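You operate a simulated robot arm through the tools that you are given. There is no shell and no other tool.

The job below is to be done with a simulated robot arm. You get a single attempt, and the scene is never put back.

Task
Band the low stack of spoons onto the white napkin pack.
Fine: the pack lengthwise on the banding machine's sliding plate, its print upright from the lever's side, the stack on it handles first, tension at the chart's Tall number and left there, one band, sliding plate back out; the other stacks and the other pack stay unbanded where they lie.
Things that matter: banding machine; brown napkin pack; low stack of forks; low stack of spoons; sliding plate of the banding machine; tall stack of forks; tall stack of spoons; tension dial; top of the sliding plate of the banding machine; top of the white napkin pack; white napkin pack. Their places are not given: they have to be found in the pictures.

The check looks at the end state, three seconds after you hand in, the way a careful person would. Anything else that was tipped, shoved, dropped, spilled or broken makes it a failure. Flat cloth is picked up by pressing the open fingertips on it (5 to 10 N) and closing them slowly along it; thin cloth reads only 2 to 8 mm in the jaws.

Robot
A 6-joint arm with a three-finger gripper, fixed in place. Base frame: the origin is at the foot of the arm, x ahead of it, y to its left, z up. Readings come in mm, rad, newtons and seconds.
Its first joint turns from -2.897 to 2.897 rad. Payload 4.89 kg.
The TCP is the grasp point between the finger pads, 30 mm short of the fingertips. In the tool frame z runs along the fingers and y along their closing line. Largest opening 164 mm; the body of the gripper starts 125 mm behind the TCP.
Orientation is told as [roll, pitch, yaw] about the base's x, y, z axes, in that order, counted from this pose: with the fingers straight down and closing along the base's y, the tool's x points along the base's -x, its y along +y and its z along -z.

Tools
- The arm moves only by the tool drive_tool. Its argument "series" is a list of rows, each a list of 7 numbers: the opening in per cent of the stroke, from 0 (shut) to 100 (fully open), then the shift along the base's x, y, z in mm, then the turn, a rotation vector about the base's x, y, z in rad. In form: [[gripper, tx, ty, tz, rx, ry, rz], ...]. A call has 1 to 20 rows; each row shifts and turns the commanded pose from where the row before left it. Rows are played at 5 a second. More than 50 mm and 0.15 rad between two rows, or a gripper value outside its range, and nothing of the call is played. A pose out of reach is approached as far as the arm can. The call stops where the force on the tool passes 70 N (or 10 N more than at its start, if that is more) or the arm is blocked; 0.2 s more then pass. The fingers move at their own pace (about 108 mm/s each) and stop on an object; they squeeze with about 32 N. The grip force told is the motor's: it shows also when the fingers shut on nothing. Time passes only in rows, and 0.2 s behind the last, so rows that do not move let the fingers close. The reply holds the time, the measured pose of the TCP, the force on the tool along the base axes, the opening and the grip force, in the units named above and with some noise, with the torque about the TCP (base axes, N m) and any sound that the robot's microphone picked up, and new pictures: "views" is both (left out), scene, wrist or none.
- Cameras (640 x 400 px; columns grow to the right, rows downward): "scene" is fixed at [219.3, 498.7, 1384.9]; the picture's right is [-0.13, -0.99, 0.00], its down [-0.66, 0.08, -0.74] and it looks along [0.74, -0.09, -0.67] (base axes); focal length 272 px, centre (320, 200). "wrist" rides on the gripper at [76, -2, -152] in the tool frame; the picture's right is [0.02, 1.00, 0.00], its down [-0.88, 0.02, -0.47] and it looks along [-0.47, 0.01, 0.88] (tool axes); focal length 247 px, centre (320, 200).
- move_column(by): slides the trunk up (or, below 0, down) by that many mm; the arm rides with it, the base frame stays. It gives what a move gives, with no picture.
- pixel_to_xyz(camera, pixels): for up to 12 pixels [column, row] of the newest picture of that camera ("zoom" is the newest enlarged one), the place [x, y, z] in the base frame of the surface seen there, good to about 2 mm. The clock stands still meanwhile.
- inspect(camera, box): a new picture of the part [left, top, right, bottom] of that camera's present view, enlarged. The clock stands still meanwhile.
- hand_in(): hands the job in; it is judged then, once.

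Unless the task says otherwise, let go and move clear before handing in.

The tools are called after ">>>" as name(argument=value, ...) on one line, values as JSON. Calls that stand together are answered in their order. drive_tool: Moves the arm, as the interface text tells. Its arguments: {"type":"object","properties":{"series":{"type":"array"},"views":{"type":"string","enum":["both","scene","wrist","none"]}},"required":["series"]} The other tools are called the same way: move_column (by) slides the trunk up or down; pixel_to_xyz (camera, pixels) gives the place of the surface under pixels of a picture; inspect (camera, box) takes an enlarged picture of a part of a camera's view; hand_in () hands the job in.

At the start:

```text
time: 0.0
eef_pos: [552.1, 304.1, 1169.4]
tcp_rot: [0.0, 0.0, -0.001]
force: [0.4, -0.2, -0.3]
ft_torque: [0.0, 0.01, 0.0]
grip_width: 164.3
finger_force: 0.2
trunk travel left (down, up): [-175.0, 215.0]
```

scene: 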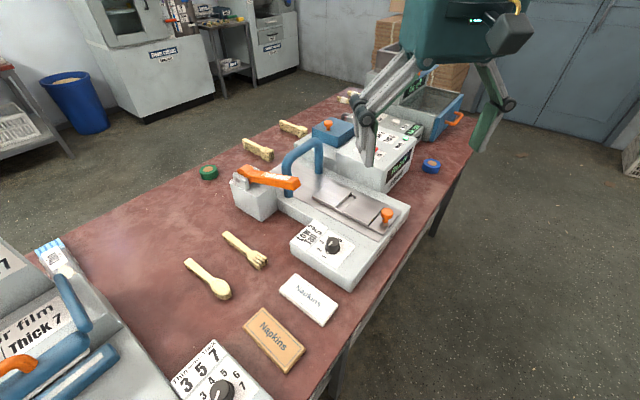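
wrist: 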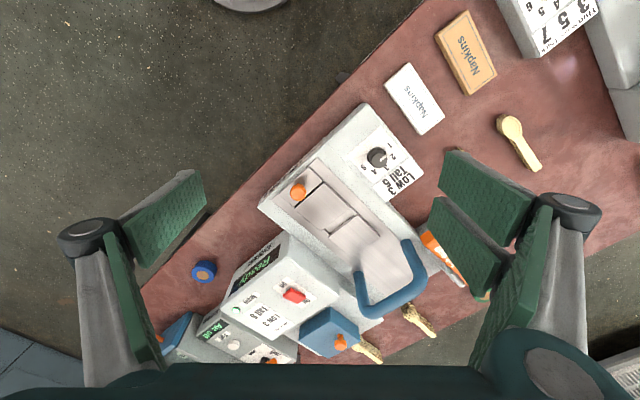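

The scene shows the banding machine around (340,200), the white pack at (308,298), and spoons at (210,280) and forks at (245,250), with more stacks near (258,148) and (293,128). I'll look closer at each.

>>> inspect(camera="scene", box=[220, 110, 420, 290])

>>> inspect(camera="scene", box=[160, 210, 360, 390])

>>> inspect(camera="wrist", box=[240, 80, 480, 320])

>>> inspect(camera="scene", box=[220, 80, 360, 180])

```text
2.22 times, centred on (320, 200) of scene
```

zoom: 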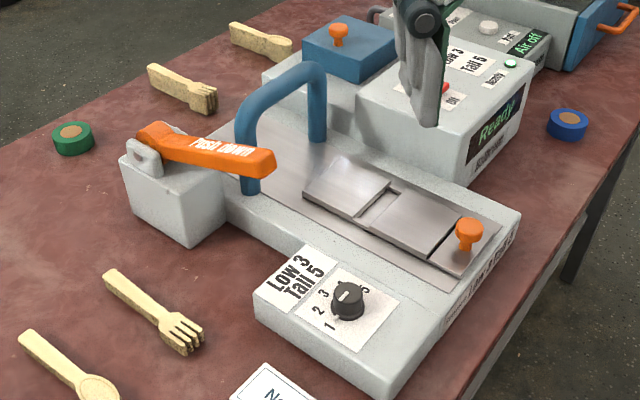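

```text
2.22 times, centred on (260, 300) of scene
```

zoom: 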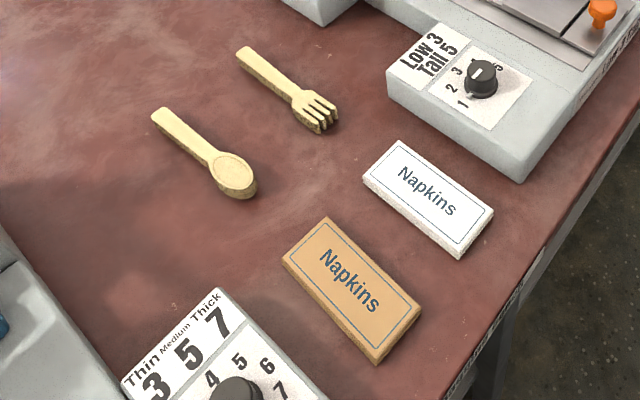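

```text
1.67 times, centred on (360, 200) of wrist
```

zoom: 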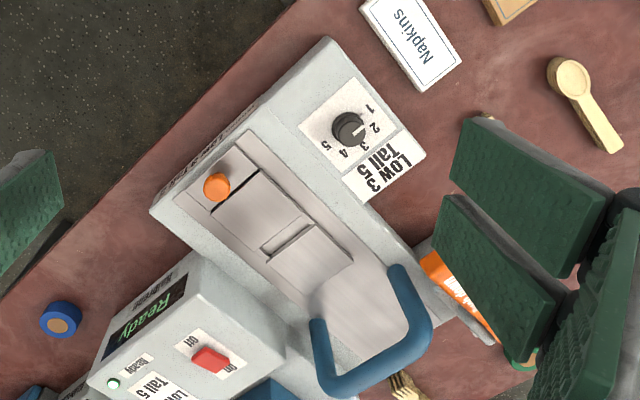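

```text
4.00 times, centred on (290, 130) of scene
```

zoom: 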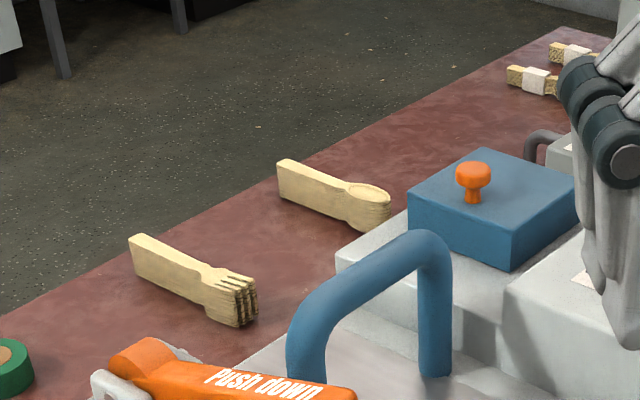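

The zooms show a lever "Push down", an arch, a sliding plate with an orange knob and a dial. I'll read the labels more finely and look at the neighbouring machines.

>>> inspect(camera="scene", box=[290, 215, 360, 275])

>>> inspect(camera="scene", box=[225, 135, 325, 225])

>>> inspect(camera="scene", box=[330, 80, 470, 200])

>>> inspect(camera="scene", box=[0, 230, 160, 400])

>>> inspect(camera="wrist", box=[150, 200, 400, 380])

>>> inspect(camera="wrist", box=[270, 100, 460, 250])

>>> inspect(camera="scene", box=[290, 160, 420, 250])

```text
6.67 times, centred on (325, 245) of scene
```

zoom: 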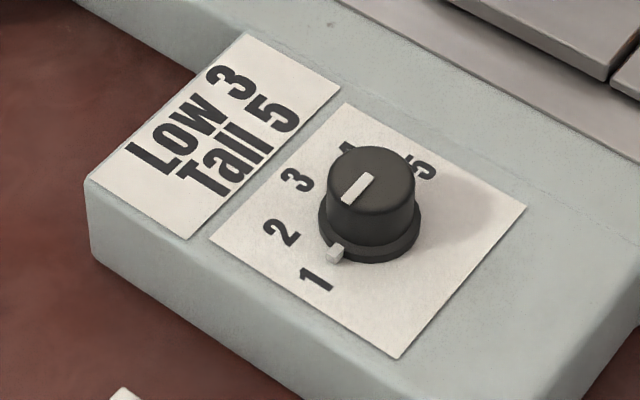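

```text
4.44 times, centred on (275, 180) of scene
```

zoom: 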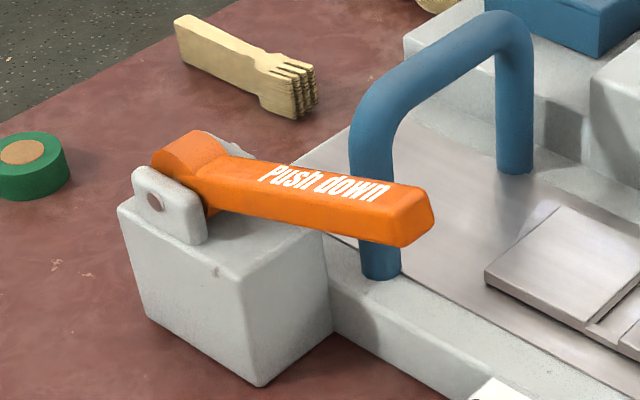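

```text
3.33 times, centred on (400, 140) of scene
```

zoom: 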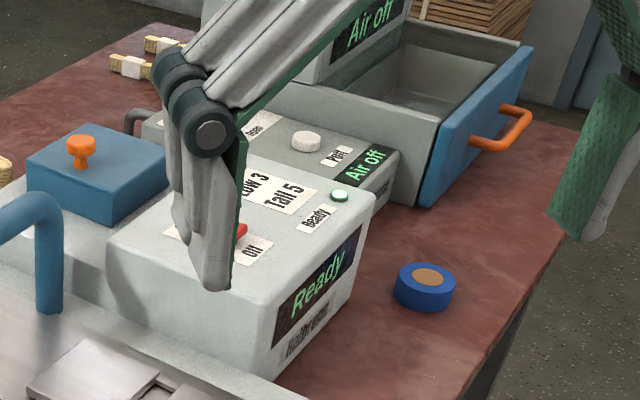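

```text
2.35 times, centred on (80, 315) of scene
```

zoom: 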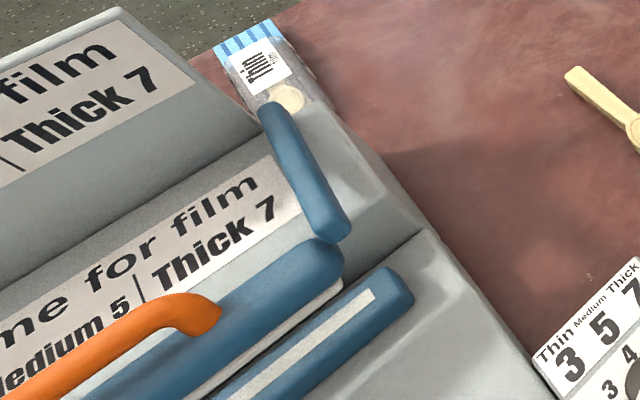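

```text
2.22 times, centred on (275, 290) of wrist
```

zoom: 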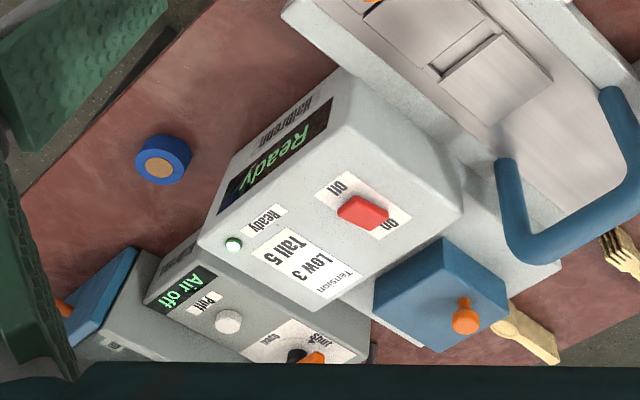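

```text
2.67 times, centred on (365, 175) of wrist
```

zoom: 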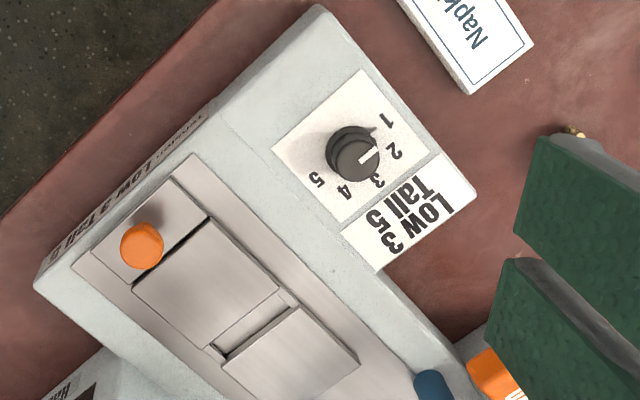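

```text
4.44 times, centred on (355, 205) of scene
```

zoom: 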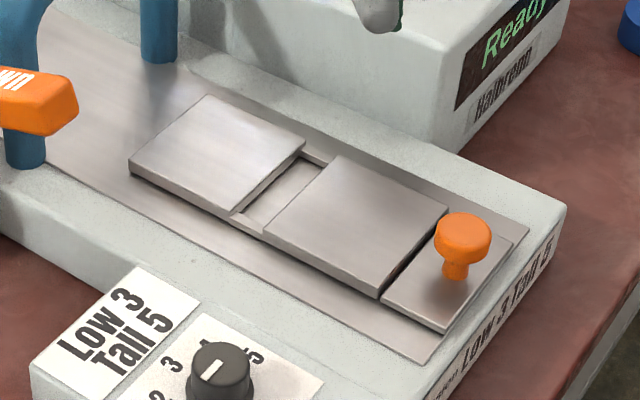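

The machine's plate has two raised blocks with a band gap and an orange knob; the chart says Tall 5, and the dial seems to sit between 1 and 2. I'll measure positions now from the latest zoom and the full scene picture.

>>> pixel_to_xyz(camera="zoom", pixels=[[207, 100], [300, 145], [232, 208], [136, 163], [265, 195], [335, 160], [442, 208], [380, 284], [268, 225], [463, 230], [435, 310], [490, 255]])

>>> pixel_to_xyz(camera="scene", pixels=[[296, 277], [335, 302], [322, 322], [283, 293], [309, 299], [187, 262], [200, 272], [222, 292], [224, 235], [262, 262], [260, 310], [150, 200]])

>>> pixel_to_xyz(camera="scene", pixels=[[250, 175], [296, 183], [285, 165], [306, 140], [321, 170], [286, 190], [250, 205], [333, 243], [258, 148], [293, 128], [330, 125], [209, 172]])

```text
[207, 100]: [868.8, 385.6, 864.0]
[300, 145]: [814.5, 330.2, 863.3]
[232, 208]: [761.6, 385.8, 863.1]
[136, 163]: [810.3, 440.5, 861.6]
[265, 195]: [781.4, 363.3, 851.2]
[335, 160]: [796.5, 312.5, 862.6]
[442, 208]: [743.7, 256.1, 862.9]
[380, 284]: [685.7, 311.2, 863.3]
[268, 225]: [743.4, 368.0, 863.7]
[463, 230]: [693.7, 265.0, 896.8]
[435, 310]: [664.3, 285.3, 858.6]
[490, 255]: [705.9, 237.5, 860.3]
```

```text
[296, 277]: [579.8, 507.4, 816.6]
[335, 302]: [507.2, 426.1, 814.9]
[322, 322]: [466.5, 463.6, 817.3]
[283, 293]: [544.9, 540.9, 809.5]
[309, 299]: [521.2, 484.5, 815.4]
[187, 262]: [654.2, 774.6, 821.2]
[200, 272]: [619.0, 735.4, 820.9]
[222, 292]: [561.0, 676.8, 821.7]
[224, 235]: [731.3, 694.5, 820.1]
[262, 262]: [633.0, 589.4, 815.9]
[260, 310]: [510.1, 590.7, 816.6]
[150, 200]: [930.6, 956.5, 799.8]
```

```text
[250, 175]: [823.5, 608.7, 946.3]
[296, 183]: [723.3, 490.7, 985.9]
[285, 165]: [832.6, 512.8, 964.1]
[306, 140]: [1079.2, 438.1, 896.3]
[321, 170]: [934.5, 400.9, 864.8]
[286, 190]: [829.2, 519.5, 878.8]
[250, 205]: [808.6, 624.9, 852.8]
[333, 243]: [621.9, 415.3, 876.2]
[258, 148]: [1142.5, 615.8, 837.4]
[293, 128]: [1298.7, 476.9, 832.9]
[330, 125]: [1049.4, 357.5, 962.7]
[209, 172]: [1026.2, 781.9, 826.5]
```

Table top is at z≈800, the pack top at ≈816, low spoons at ≈821, tall stacks at ≈837; the machine axis runs along about (0.695, 0.719). Next I'll measure the dial's marks.

>>> inspect(camera="scene", box=[300, 222, 356, 257])

```text
11.43 times, centred on (328, 240) of scene
```

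zoom: 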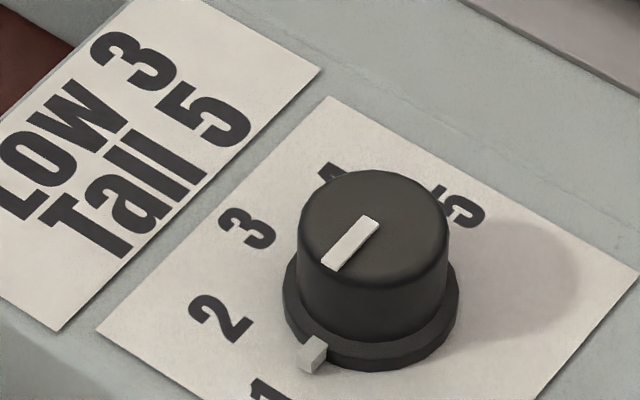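

>>> pixel_to_xyz(camera="zoom", pixels=[[370, 222], [328, 264], [375, 200], [313, 354], [270, 388], [220, 318], [247, 230], [325, 172], [465, 210], [440, 255], [460, 300], [305, 220]])

>>> inspect(camera="wrist", box=[345, 125, 425, 175])

```text
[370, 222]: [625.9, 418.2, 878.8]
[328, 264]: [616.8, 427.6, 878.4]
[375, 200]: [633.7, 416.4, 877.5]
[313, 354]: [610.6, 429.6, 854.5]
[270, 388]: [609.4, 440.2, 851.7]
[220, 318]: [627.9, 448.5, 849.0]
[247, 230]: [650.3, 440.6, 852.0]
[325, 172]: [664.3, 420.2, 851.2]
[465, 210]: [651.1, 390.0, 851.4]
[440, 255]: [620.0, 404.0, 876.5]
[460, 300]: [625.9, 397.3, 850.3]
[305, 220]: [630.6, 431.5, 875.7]
```

```text
8.00 times, centred on (385, 150) of wrist
```

zoom: 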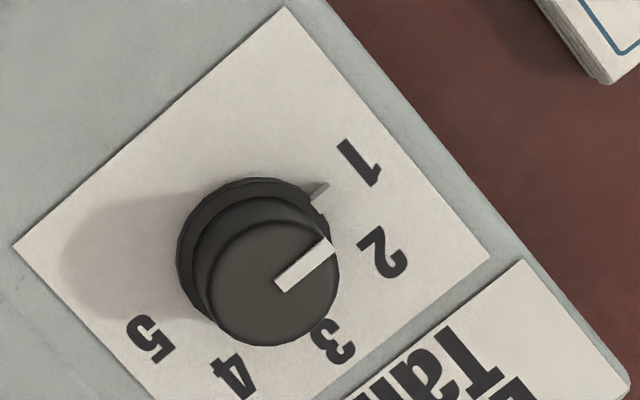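

The dial pointer lies between 1 and 2; I'll take exact spots from this wrist zoom.

>>> pixel_to_xyz(camera="zoom", pixels=[[360, 162], [383, 253], [333, 343], [235, 378], [150, 338], [325, 187], [285, 282], [325, 247], [275, 285], [212, 285], [338, 285], [275, 340]])

```text
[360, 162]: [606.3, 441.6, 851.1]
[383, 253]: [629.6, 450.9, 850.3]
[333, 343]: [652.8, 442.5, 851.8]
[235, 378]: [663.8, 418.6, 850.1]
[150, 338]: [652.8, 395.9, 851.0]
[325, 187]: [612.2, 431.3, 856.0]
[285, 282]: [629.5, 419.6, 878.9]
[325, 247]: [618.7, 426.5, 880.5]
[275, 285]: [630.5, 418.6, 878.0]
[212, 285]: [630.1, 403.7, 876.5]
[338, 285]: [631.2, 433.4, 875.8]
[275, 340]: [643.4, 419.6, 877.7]
```

The number circle is centred at about (630, 418), with 5 at −45° and the pointer at about 143°, so the dial needs about 188° clockwise. I'll move above the dial with the jaws at yaw +0.84.

>>> drive_tool(series=[[40, 13, 19, -30, 0, 0, 0.14], [40, 13, 19, -30, 0, 0, 0.14], [40, 13, 19, -30, 0, 0, 0.14], [40, 13, 19, -30, 0, 0, 0.14], [40, 13, 19, -30, 0, 0, 0.14], [40, 13, 19, -30, 0, 0, 0.14], [40, 0, 0, 0, 0, 0, 0], [40, 0, 0, 0, 0, 0, 0]])

```text
time: 1.8
eef_pos: [631.4, 416.7, 989.5]
tcp_rot: [-0.002, -0.001, 0.842]
force: [0.9, 0.3, 0.0]
ft_torque: [-0.06, 0.11, 0.02]
grip_width: 65.7
finger_force: 0.1
trunk travel left (down, up): [-175.0, 215.0]
```

scene: 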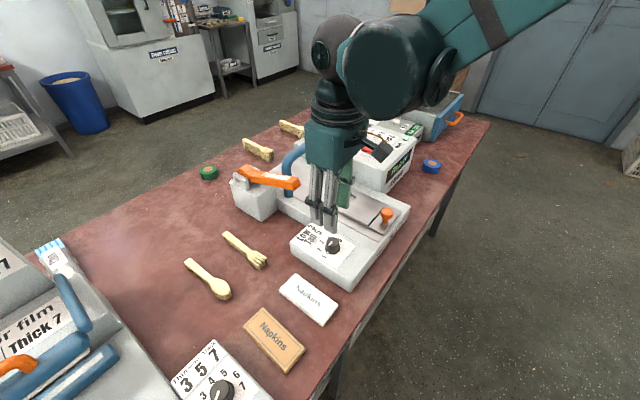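
wrist: 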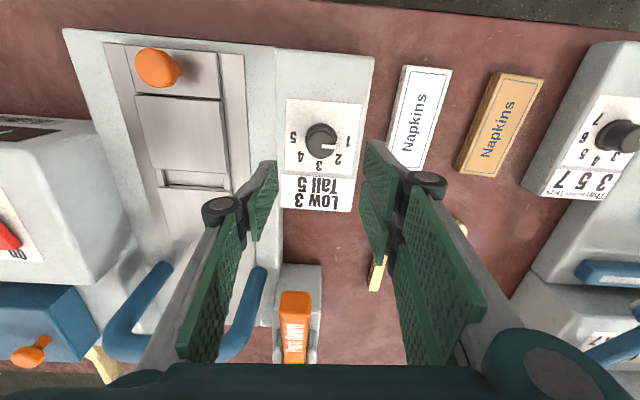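

Positioned above the dial at (631, 417), the dial at wrist pixel (322,138). I'll descend so the fingertips are at z≈860 and close on it.

>>> drive_tool(series=[[40, -0.8, 0.6, -40, 0, 0, 0], [40, 0, 0, -35, 0, 0, 0], [40, 0, 0, -20, 0, 0, 0], [40, 0, 0, -5, 0, 0, 0], [30, 0, 0, 0, 0, 0, 0], [15, 0, 0, 0, 0, 0, 0], [10, 0, 0, 0, 0, 0, 0], [10, 0, 0, 0, 0, 0, 0]])

```text
time: 3.6
eef_pos: [628.9, 416.9, 888.6]
tcp_rot: [0.0, -0.001, 0.84]
force: [8.1, -11.9, -2.5]
ft_torque: [-0.35, -0.26, 0.0]
grip_width: 30.9
finger_force: 44.5
trunk travel left (down, up): [-175.0, 215.0]
```

scene: 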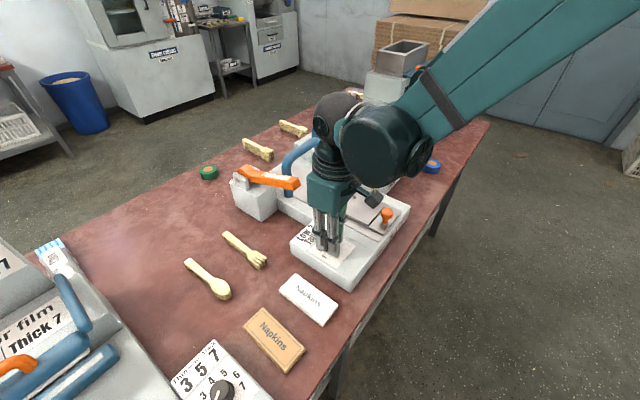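
wrist: 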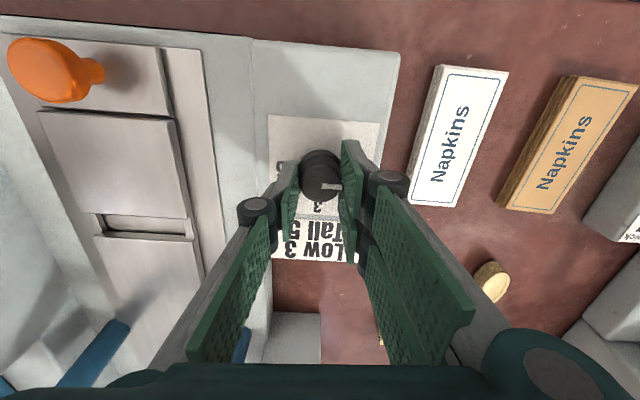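

Grip at 30.9 mm on the dial. I'll rotate clockwise by 1.64 rad and see how it goes.

>>> drive_tool(series=[[10, 0.5, -0.6, 0, 0, 0, -0.1], [10, 0, 0, 0, 0, 0, -0.14], [10, 0, 0, 0, 0, 0, -0.14], [10, 0, 0, 0, 0, 0, -0.14], [10, 0, 0, 0, 0, 0, -0.14], [10, 0, 0, 0, 0, 0, -0.14], [10, 0, 0, 0, 0, 0, -0.14], [10, 0, 0, 0, 0, 0, -0.14], [10, 0, 0, 0, 0, 0, -0.14], [10, 0, 0, 0, 0, 0, -0.14], [10, 0, 0, 0, 0, 0, -0.14], [10, 0, 0, 0, 0, 0, -0.14], [10, 0, 0, 0, 0, 0, 0]])

```text
time: 6.4
eef_pos: [629.7, 417.5, 891.0]
tcp_rot: [0.0, -0.002, -0.802]
force: [-34.3, -30.3, -27.7]
ft_torque: [-0.72, 0.75, 0.03]
grip_width: 30.5
finger_force: 44.7
trunk travel left (down, up): [-175.0, 215.0]
```

scene: 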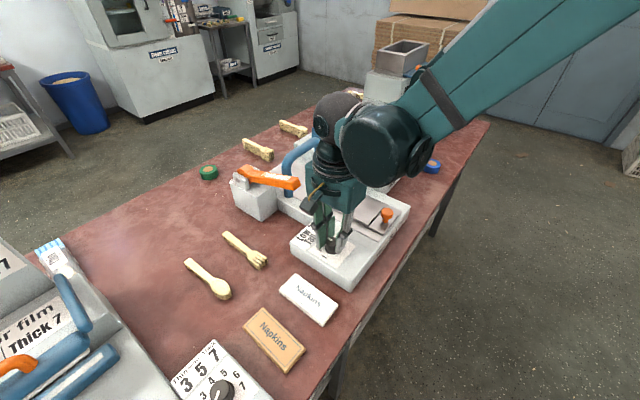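
wrist: 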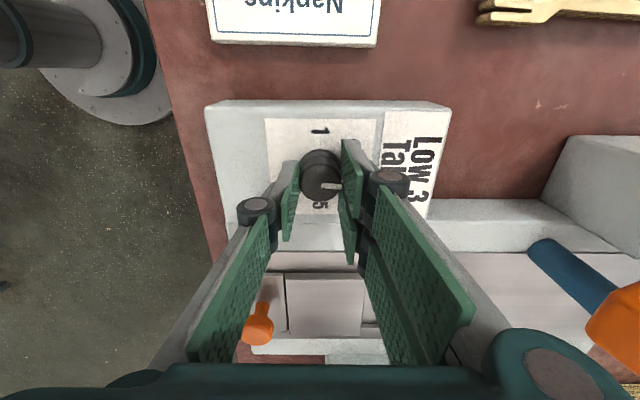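

The dial turned with the jaws (pointer in the wrist picture still lies the same way between the pads), with some side load. I'll open, lift a little and look.

>>> drive_tool(series=[[40, 0, 0, 0, 0, 0, 0], [40, 0, 0, 0, 0, 0, 0], [40, 0, 0, 40, 0, 0, 0.14], [40, 0, 0, 40, 0, 0, 0.14], [40, 0, 0, 0, 0, 0, 0.14], [40, 0, 0, 0, 0, 0, 0.14], [40, 0, 0, 0, 0, 0, 0.14], [40, 0, 0, 0, 0, 0, 0.14]])

>>> inspect(camera="wrist", box=[260, 80, 400, 200])

```text
time: 8.2
eef_pos: [631.6, 416.9, 969.0]
tcp_rot: [0.0, -0.001, 0.041]
force: [-0.1, -1.2, 1.0]
ft_torque: [-0.01, 0.03, 0.02]
grip_width: 65.5
finger_force: 0.0
trunk travel left (down, up): [-175.0, 215.0]
```

scene: 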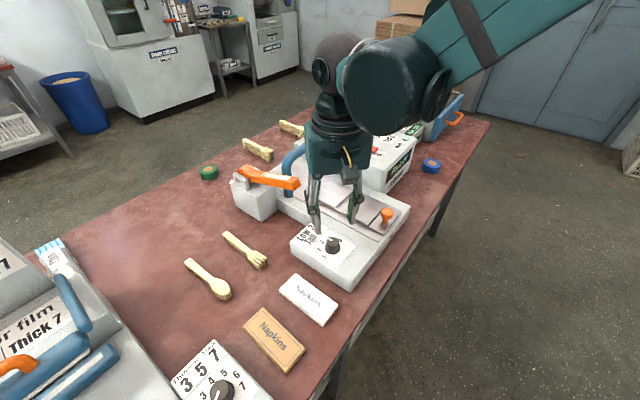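
wrist: 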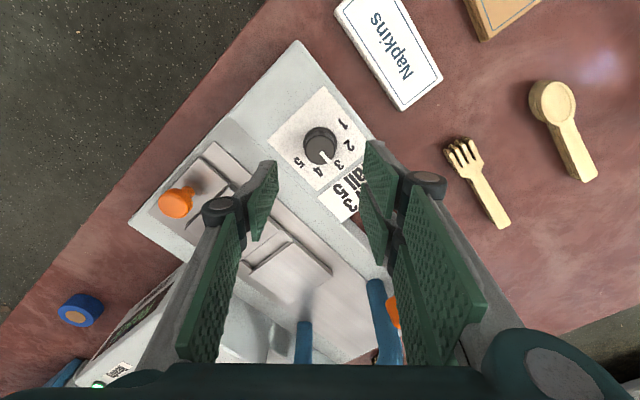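

```text
3.33 times, centred on (330, 140) of wrist
```

zoom: 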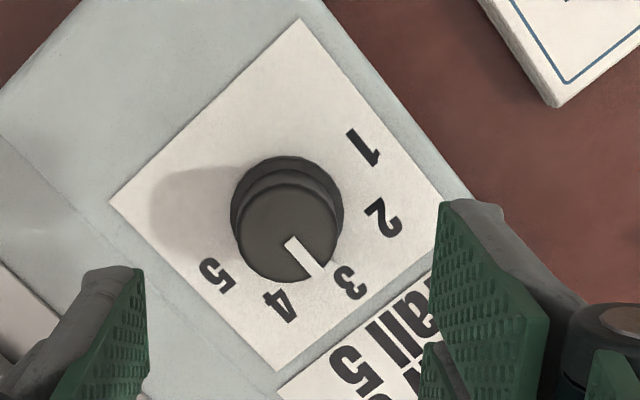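

>>> pixel_to_xyz(camera="zoom", pixels=[[291, 242], [316, 273], [285, 237], [238, 235], [337, 235], [287, 278], [287, 190], [364, 146], [381, 219], [348, 283], [279, 305], [215, 275]])

```text
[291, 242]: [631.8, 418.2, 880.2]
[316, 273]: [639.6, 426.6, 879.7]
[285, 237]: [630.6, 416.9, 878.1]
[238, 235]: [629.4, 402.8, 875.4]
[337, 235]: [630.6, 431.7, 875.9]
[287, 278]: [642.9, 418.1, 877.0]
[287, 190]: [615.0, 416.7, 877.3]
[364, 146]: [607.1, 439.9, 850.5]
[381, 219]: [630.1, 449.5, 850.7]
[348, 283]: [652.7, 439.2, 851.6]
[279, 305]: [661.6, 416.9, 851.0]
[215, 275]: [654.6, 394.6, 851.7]
```

The pointer now aims at 3 (45°), so another −1.571 rad brings it to 5. I'll regrasp at yaw +0.79, shifted about 2 mm in −x, and turn on.

>>> drive_tool(series=[[40, -2, 0, 0, 0, 0, 0.15], [40, 0, 0, 0, 0, 0, 0.15], [40, 0, 0, 0, 0, 0, 0.15], [40, 0, 0, 0, 0, 0, 0.15], [40, 0, 0, -30, 0, 0, 0.15], [40, 0, 0, -30, 0, 0, 0], [40, 0, 0, -20, 0, 0, 0], [40, 0, 0, 0, 0, 0, 0], [20, 0, 0, 0, 0, 0, 0], [10, 0, 0, 0, 0, 0, 0], [10, 0, 0, 0, 0, 0, 0]], views="none")

```text
time: 10.6
eef_pos: [629.9, 417.1, 889.2]
tcp_rot: [0.001, 0.0, 0.788]
force: [9.9, -9.5, -4.3]
ft_torque: [-0.1, -0.59, 0.01]
grip_width: 30.6
finger_force: 45.2
trunk travel left (down, up): [-175.0, 215.0]
```

Grip is good at yaw 0.788 with a small side load. I'll turn −1.571 rad.

>>> drive_tool(series=[[10, 0.5, -0.5, 0, 0, 0, -0.1428], [10, 0, 0, 0, 0, 0, -0.1428], [10, 0, 0, 0, 0, 0, -0.1428], [10, 0, 0, 0, 0, 0, -0.1428], [10, 0, 0, 0, 0, 0, -0.1428], [10, 0, 0, 0, 0, 0, -0.1428], [10, 0, 0, 0, 0, 0, -0.1428], [10, 0, 0, 0, 0, 0, -0.1428], [10, 0, 0, 0, 0, 0, -0.1428], [10, 0, 0, 0, 0, 0, -0.1428], [10, 0, 0, 0, 0, 0, -0.1428], [10, 0, 0, 0, 0, 0, 0], [40, 0, 0, 0, 0, 0, 0], [40, 0, 0, 0, 0, 0, 0], [40, 0, 0, 40, 0, 0, 0.14], [40, 0, 0, 40, 0, 0, 0.14], [40, 0, 0, 40, 0, 0, 0.14], [40, 0, 0, 0, 0, 0, 0.14]])

>>> inspect(camera="wrist", box=[260, 70, 400, 190])

```text
time: 14.4
eef_pos: [626.4, 418.9, 1010.6]
tcp_rot: [-0.001, 0.001, -0.22]
force: [-0.2, 0.4, 0.1]
ft_torque: [0.06, -0.07, -0.01]
grip_width: 65.6
finger_force: 0.1
trunk travel left (down, up): [-175.0, 215.0]
```

scene: 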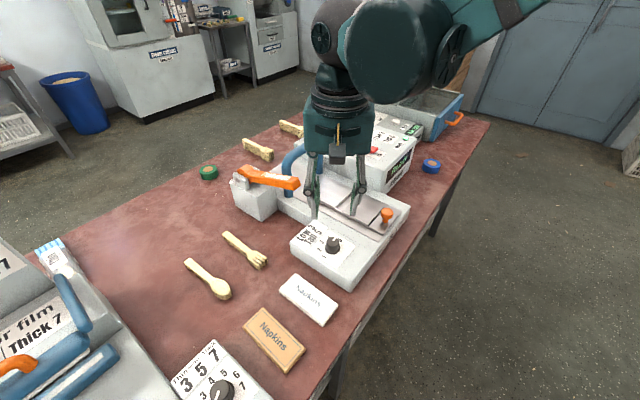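
wrist: 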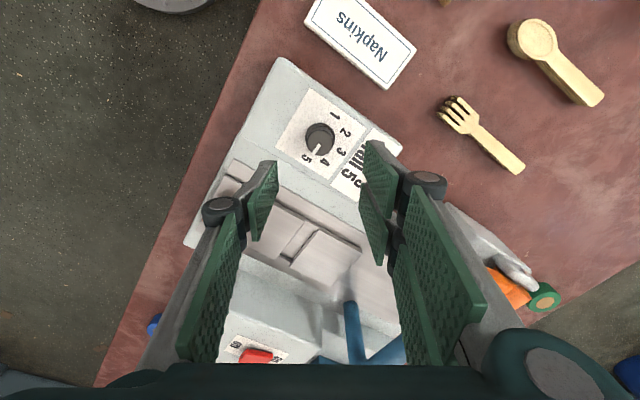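

```text
3.33 times, centred on (330, 130) of wrist
```

zoom: 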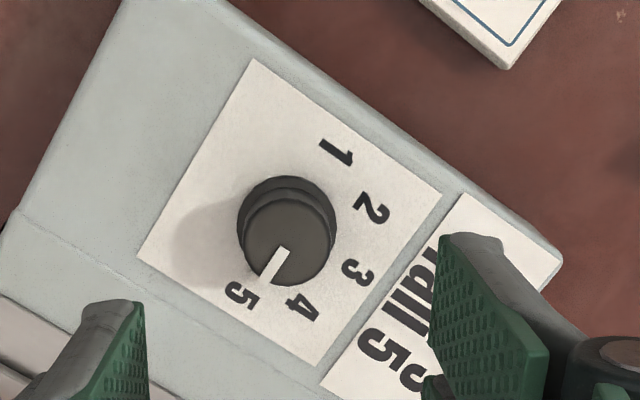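

>>> pixel_to_xyz(camera="zoom", pixels=[[284, 250], [266, 280], [288, 240], [246, 236], [330, 243], [289, 205], [337, 152], [371, 209], [356, 272], [301, 306], [239, 295]])

>>> inspect(camera="scene", box=[312, 227, 352, 257])

```text
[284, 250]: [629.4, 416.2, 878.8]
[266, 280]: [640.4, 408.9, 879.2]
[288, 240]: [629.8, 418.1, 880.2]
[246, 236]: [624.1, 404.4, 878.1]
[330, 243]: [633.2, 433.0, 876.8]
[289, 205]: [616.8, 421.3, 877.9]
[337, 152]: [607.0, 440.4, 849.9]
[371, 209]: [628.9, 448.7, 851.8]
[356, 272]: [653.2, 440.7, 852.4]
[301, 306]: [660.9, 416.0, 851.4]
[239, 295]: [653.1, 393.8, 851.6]
```

```text
13.33 times, centred on (332, 242) of scene
```

zoom: 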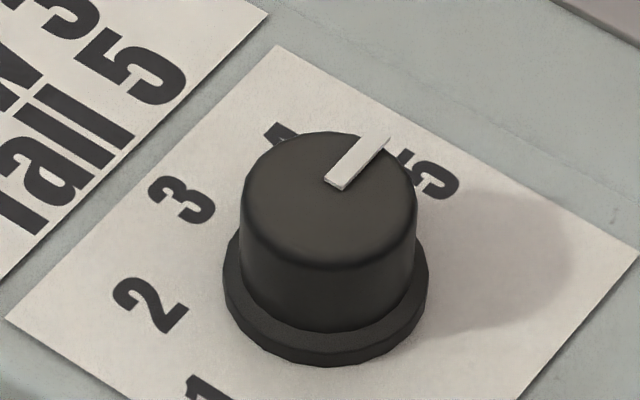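

The pointer appears to sit a little short of 5, at about −34°. I'll measure the pointer line in this finer zoom.

>>> pixel_to_xyz(camera="zoom", pixels=[[335, 184], [384, 141], [345, 175], [372, 151], [331, 181], [375, 137], [342, 190], [388, 146], [440, 183], [278, 133], [328, 200]])

```text
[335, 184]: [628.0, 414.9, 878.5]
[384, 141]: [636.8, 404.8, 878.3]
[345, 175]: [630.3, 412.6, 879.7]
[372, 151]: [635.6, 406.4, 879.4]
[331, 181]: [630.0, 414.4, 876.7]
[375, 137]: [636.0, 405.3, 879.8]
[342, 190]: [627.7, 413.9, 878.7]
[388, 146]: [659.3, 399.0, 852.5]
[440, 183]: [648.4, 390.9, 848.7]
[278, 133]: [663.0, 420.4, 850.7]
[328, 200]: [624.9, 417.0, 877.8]
```

Two views disagree slightly, so I'll zoom further on the pointer.

>>> inspect(camera="scene", box=[322, 234, 346, 249])

>>> inspect(camera="wrist", box=[288, 108, 352, 148])

>>> inspect(camera="wrist", box=[280, 100, 360, 170])

```text
16.00 times, centred on (334, 242) of scene
```

zoom: 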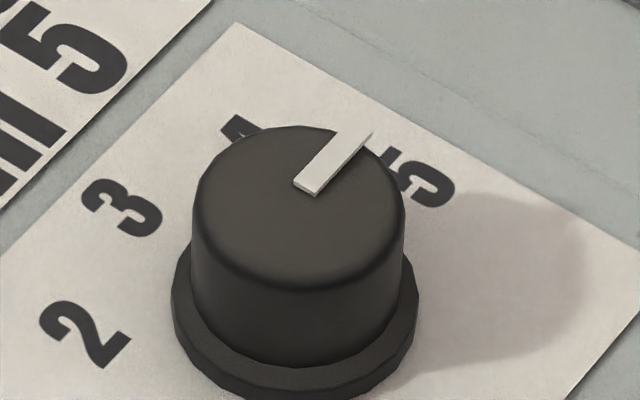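

```text
10.00 times, centred on (320, 128) of wrist
```

zoom: 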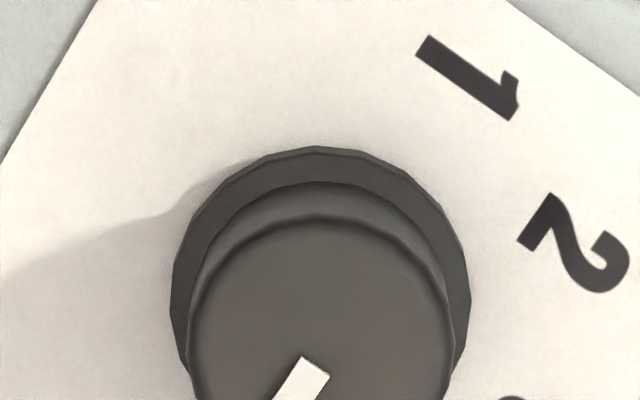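

```text
5.71 times, centred on (320, 135) of wrist
```

zoom: 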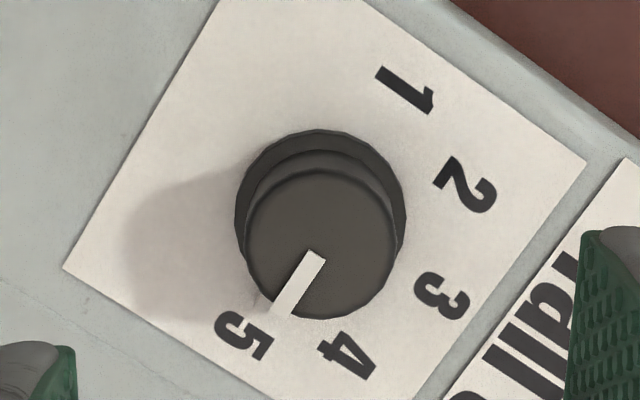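

In both views the pointer lines up with 5 within about 2°, so the dial is set. Next I'll go above the white pack at about (523, 485), jaws across its width, and look at it.

>>> drive_tool(series=[[50, -13, 8.3, 0, 0, 0, 0.1325], [50, -13, 8.3, 0, 0, 0, 0.1325], [50, -13, 8.3, 0, 0, 0, 0.1325], [50, -13, 8.3, 0, 0, 0, 0.1325], [50, -13, 8.3, 0, 0, 0, 0.1325], [50, -13, 8.3, 0, 0, 0, 0.1325], [50, -13, 8.3, 0, 0, 0, 0.1325], [50, -13, 8.3, 0, 0, 0, 0.1325], [50, 0, 0, 0, 0, 0, 0]])

>>> inspect(camera="wrist", box=[220, 50, 420, 200])

```text
time: 16.4
eef_pos: [524.1, 482.2, 1007.9]
tcp_rot: [0.001, 0.0, 0.839]
force: [0.1, -0.4, 0.2]
ft_torque: [-0.01, 0.01, -0.02]
grip_width: 82.0
finger_force: 0.0
trunk travel left (down, up): [-175.0, 215.0]
```

scene: 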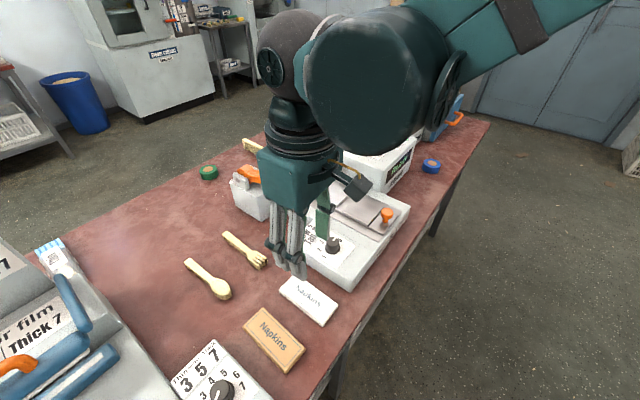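
wrist: 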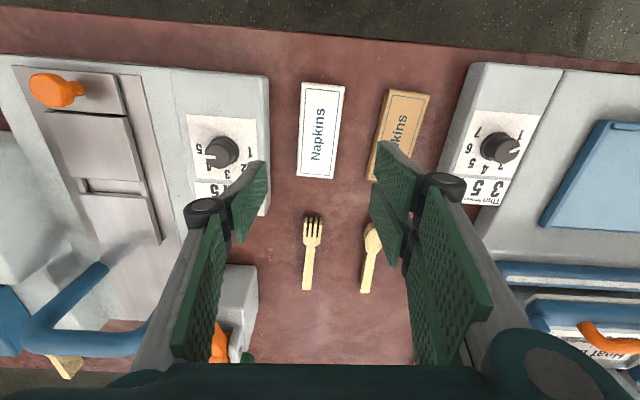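

```text
2.67 times, centred on (320, 125) of wrist
```

zoom: 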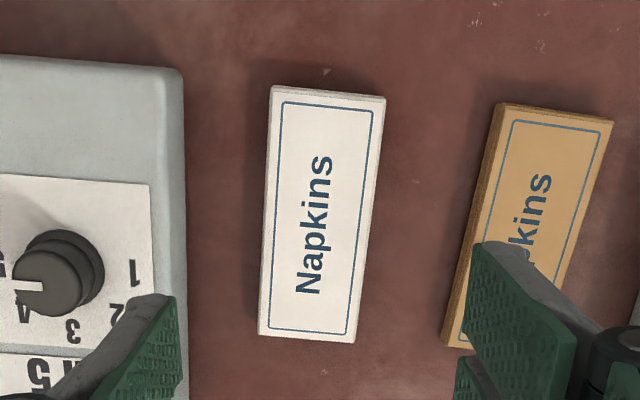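

>>> pixel_to_xyz(camera="zoom", pixels=[[276, 92], [380, 103], [352, 338], [264, 332], [320, 100], [308, 330], [268, 212], [366, 220], [318, 216], [188, 250], [400, 220], [230, 220]])

>>> pixel_to_xyz(camera="wrist", pixels=[[365, 289], [371, 230], [312, 220], [308, 288], [368, 250], [377, 240], [362, 240], [371, 286], [362, 286]])

```text
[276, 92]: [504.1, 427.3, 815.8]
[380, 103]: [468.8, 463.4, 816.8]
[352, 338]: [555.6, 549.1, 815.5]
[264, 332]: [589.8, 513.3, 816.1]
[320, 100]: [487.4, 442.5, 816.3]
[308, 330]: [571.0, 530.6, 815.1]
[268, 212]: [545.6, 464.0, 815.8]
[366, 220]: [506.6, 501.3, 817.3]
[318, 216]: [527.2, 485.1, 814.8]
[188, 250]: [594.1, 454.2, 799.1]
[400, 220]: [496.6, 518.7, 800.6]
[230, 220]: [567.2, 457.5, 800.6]
```

```text
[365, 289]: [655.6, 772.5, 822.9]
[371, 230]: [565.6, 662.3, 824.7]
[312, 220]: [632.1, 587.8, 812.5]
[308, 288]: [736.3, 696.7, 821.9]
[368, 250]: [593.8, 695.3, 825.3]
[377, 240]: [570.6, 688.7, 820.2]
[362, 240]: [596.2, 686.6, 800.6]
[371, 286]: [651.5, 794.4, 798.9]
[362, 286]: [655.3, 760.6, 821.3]
```

The white pack is about 122×50 mm, centred at (529.6, 488.3), lying at 45°. I'll align the jaws, lower to fingertips about 3 mm above the table and close.

>>> drive_tool(series=[[48, 5.5, 6.1, 0, 0, 0, -0.054], [48, 0, 0, -45, 0, 0, 0], [48, 0, 0, -45, 0, 0, 0], [48, 0, 0, -45, 0, 0, 0], [48, 0, 0, -28, 0, 0, 0], [48, 0, 0, -11, 0, 0, 0], [48, 0, 0, 0, 0, 0, 0]])

```text
time: 18.0
eef_pos: [530.9, 490.5, 836.5]
tcp_rot: [0.0, -0.001, 0.784]
force: [1.1, 1.0, -0.5]
ft_torque: [-0.05, 0.06, -0.04]
grip_width: 78.7
finger_force: 0.0
trunk travel left (down, up): [-175.0, 215.0]
```

scene: 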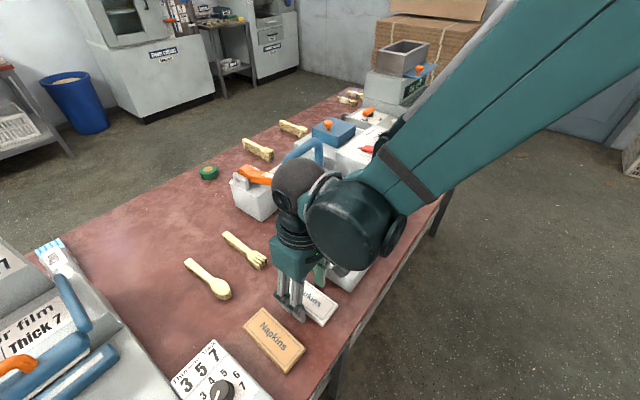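
wrist: 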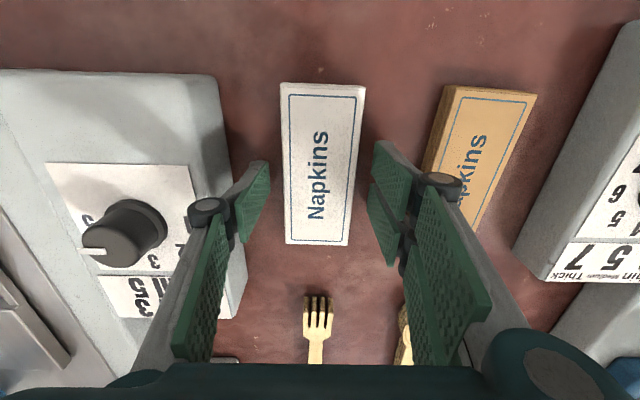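

The pack lies centred between the pads. I'll lower another 2.5 mm and close.

>>> drive_tool(series=[[48, 0, 0, -2.5, 0, 0, 0], [38, 0, 0, 0, 0, 0, 0], [33, 0, 0, 0, 0, 0, 0], [28, 0, 0, 0, 0, 0, 0], [26, 0, 0, 0, 0, 0, 0], [26, 0, 0, 0, 0, 0, 0]])

```text
time: 19.4
eef_pos: [531.2, 488.3, 832.2]
tcp_rot: [0.001, 0.001, 0.786]
force: [-0.4, 0.2, -0.2]
ft_torque: [-0.04, -0.01, 0.0]
grip_width: 56.6
finger_force: 31.7
trunk travel left (down, up): [-175.0, 215.0]
```

scene: 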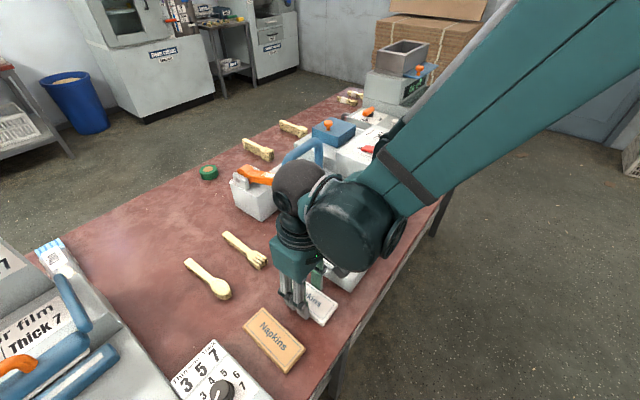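
wrist: 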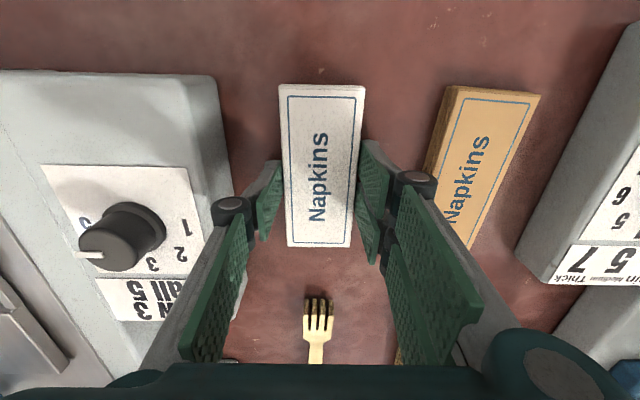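

The pack is gripped at 56.6 mm with 32 N. I'll lift 120 mm and carry it above the plate centre (778, 349).

>>> drive_tool(series=[[26, 0, 0, 20, 0, 0, 0], [26, 0, 0, 35, 0, 0, 0], [26, 0, 0, 40, 0, 0, 0], [26, 0, 0, 40, 0, 0, 0], [26, 25, -14, 0, 0, 0, 0.02], [26, 31, -17.5, 0, 0, 0, 0], [26, 31, -17.5, 0, 0, 0, 0], [26, 31, -17.5, 0, 0, 0, 0], [26, 31, -17.5, 0, 0, 0, 0], [26, 31, -17.5, 0, 0, 0, 0], [26, 31, -17.5, 0, 0, 0, 0], [26, 25, -14, 0, 0, 0, 0], [26, 11, -6.5, 0, 0, 0, 0], [26, 0, 0, 0, 0, 0, 0]])

>>> inspect(camera="wrist", box=[160, 20, 480, 240])

>>> inspect(camera="scene", box=[250, 120, 430, 260])

```text
time: 22.4
eef_pos: [780.3, 348.4, 969.1]
tcp_rot: [0.0, 0.0, 0.806]
force: [0.3, 0.2, 0.4]
ft_torque: [0.0, 0.03, 0.0]
grip_width: 56.6
finger_force: 32.1
trunk travel left (down, up): [-175.0, 215.0]
```

scene: 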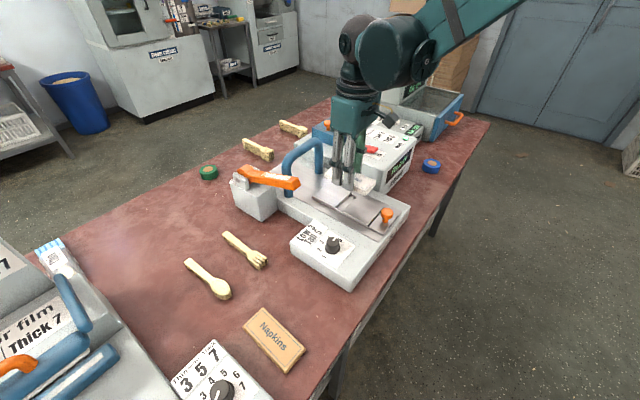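
wrist: 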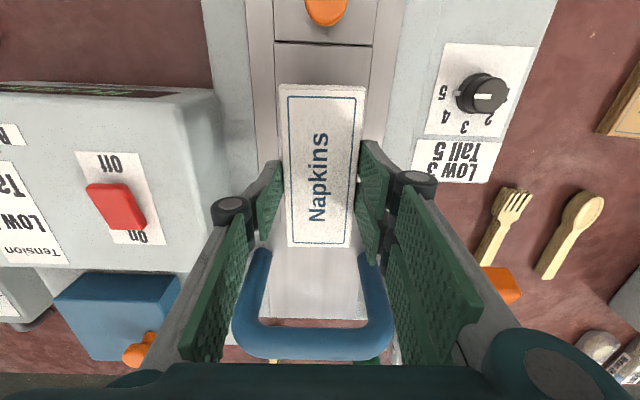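

```text
1.82 times, centred on (320, 130) of wrist
```

zoom: 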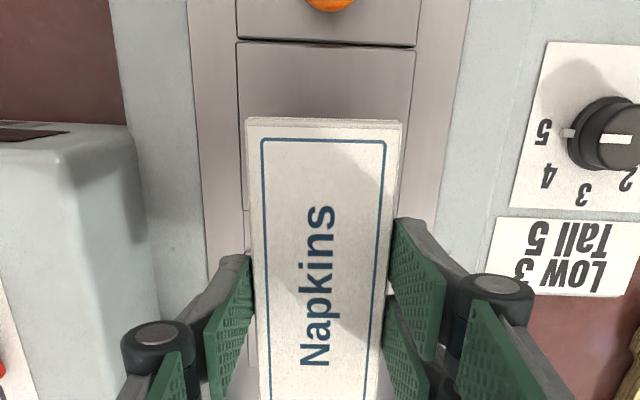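

```text
2.86 times, centred on (340, 190) of scene
```

zoom: 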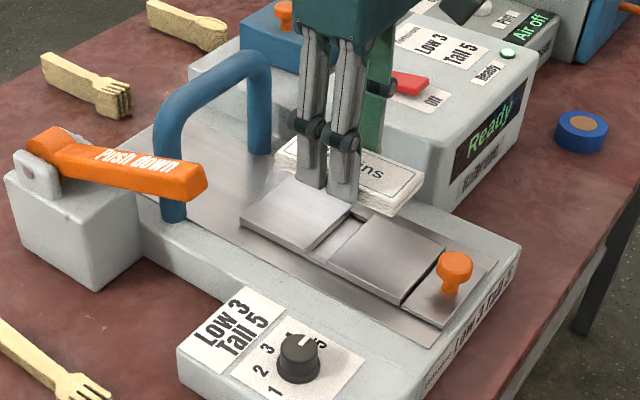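

The pack is above the plate with the print facing the lever side, edges parallel to the plate (wrist (275,45)–(373,46)). I'll descend close to the plate.

>>> drive_tool(series=[[26, -1, 0.5, -30, 0, 0, 0], [26, 0, 0, -25, 0, 0, 0], [26, 0, 0, -12, 0, 0, 0], [26, 0, 0, -3, 0, 0, 0], [26, 0, 0, 0, 0, 0, 0]])

>>> inspect(camera="scene", box=[290, 140, 420, 240])

```text
time: 23.6
eef_pos: [778.3, 352.0, 898.2]
tcp_rot: [0.0, 0.0, 0.804]
force: [-0.1, -0.4, 0.0]
ft_torque: [-0.01, 0.06, 0.02]
grip_width: 57.0
finger_force: 31.7
trunk travel left (down, up): [-175.0, 215.0]
```

scene: 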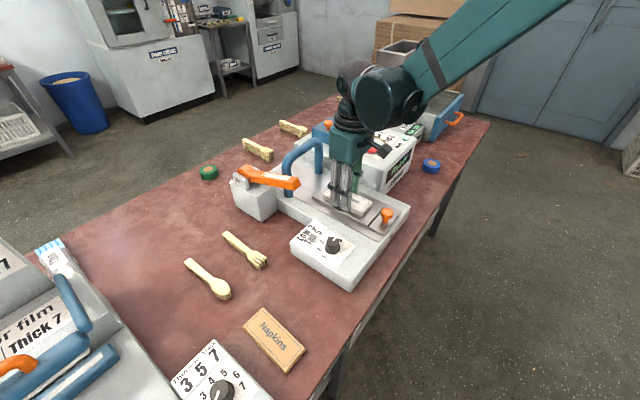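
wrist: 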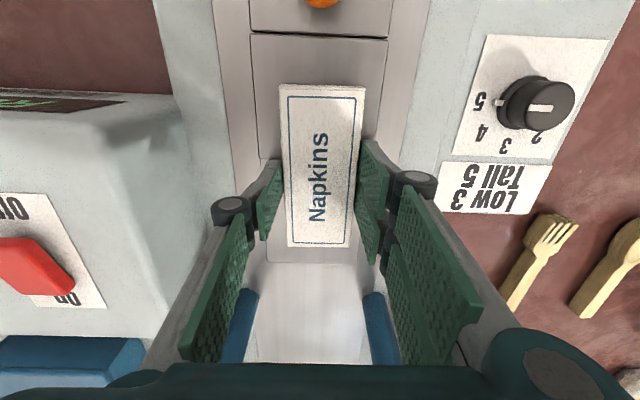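

```text
4.00 times, centred on (355, 190) of scene
```

zoom: 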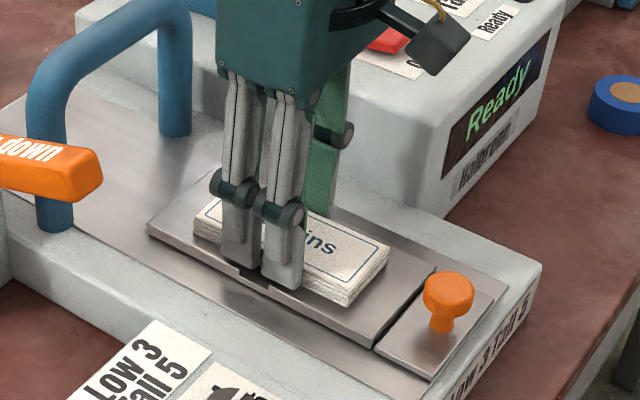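

The pack is about 2–3 mm above the plate. Plate edges in the wrist picture suggest it's a few mm off-centre, so I'll measure the plate edges again from here.

>>> inspect(camera="wrist", box=[220, 20, 420, 270])

```text
1.60 times, centred on (320, 145) of wrist
```

zoom: 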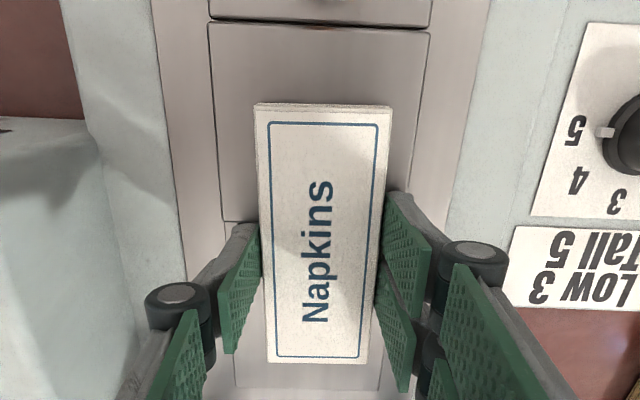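

>>> pixel_to_xyz(camera="zoom", pixels=[[211, 40], [425, 50], [217, 130], [412, 150], [234, 375], [378, 385], [259, 108], [389, 110], [268, 358], [367, 360], [225, 210], [403, 190]])

```text
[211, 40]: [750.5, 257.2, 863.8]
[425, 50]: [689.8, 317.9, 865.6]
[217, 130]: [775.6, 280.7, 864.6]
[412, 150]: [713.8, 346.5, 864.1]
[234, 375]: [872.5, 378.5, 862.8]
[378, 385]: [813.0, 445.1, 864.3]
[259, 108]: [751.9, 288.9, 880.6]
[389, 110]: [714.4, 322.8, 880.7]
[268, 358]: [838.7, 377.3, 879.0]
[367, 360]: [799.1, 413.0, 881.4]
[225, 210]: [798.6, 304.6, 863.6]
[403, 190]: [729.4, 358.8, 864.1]
```

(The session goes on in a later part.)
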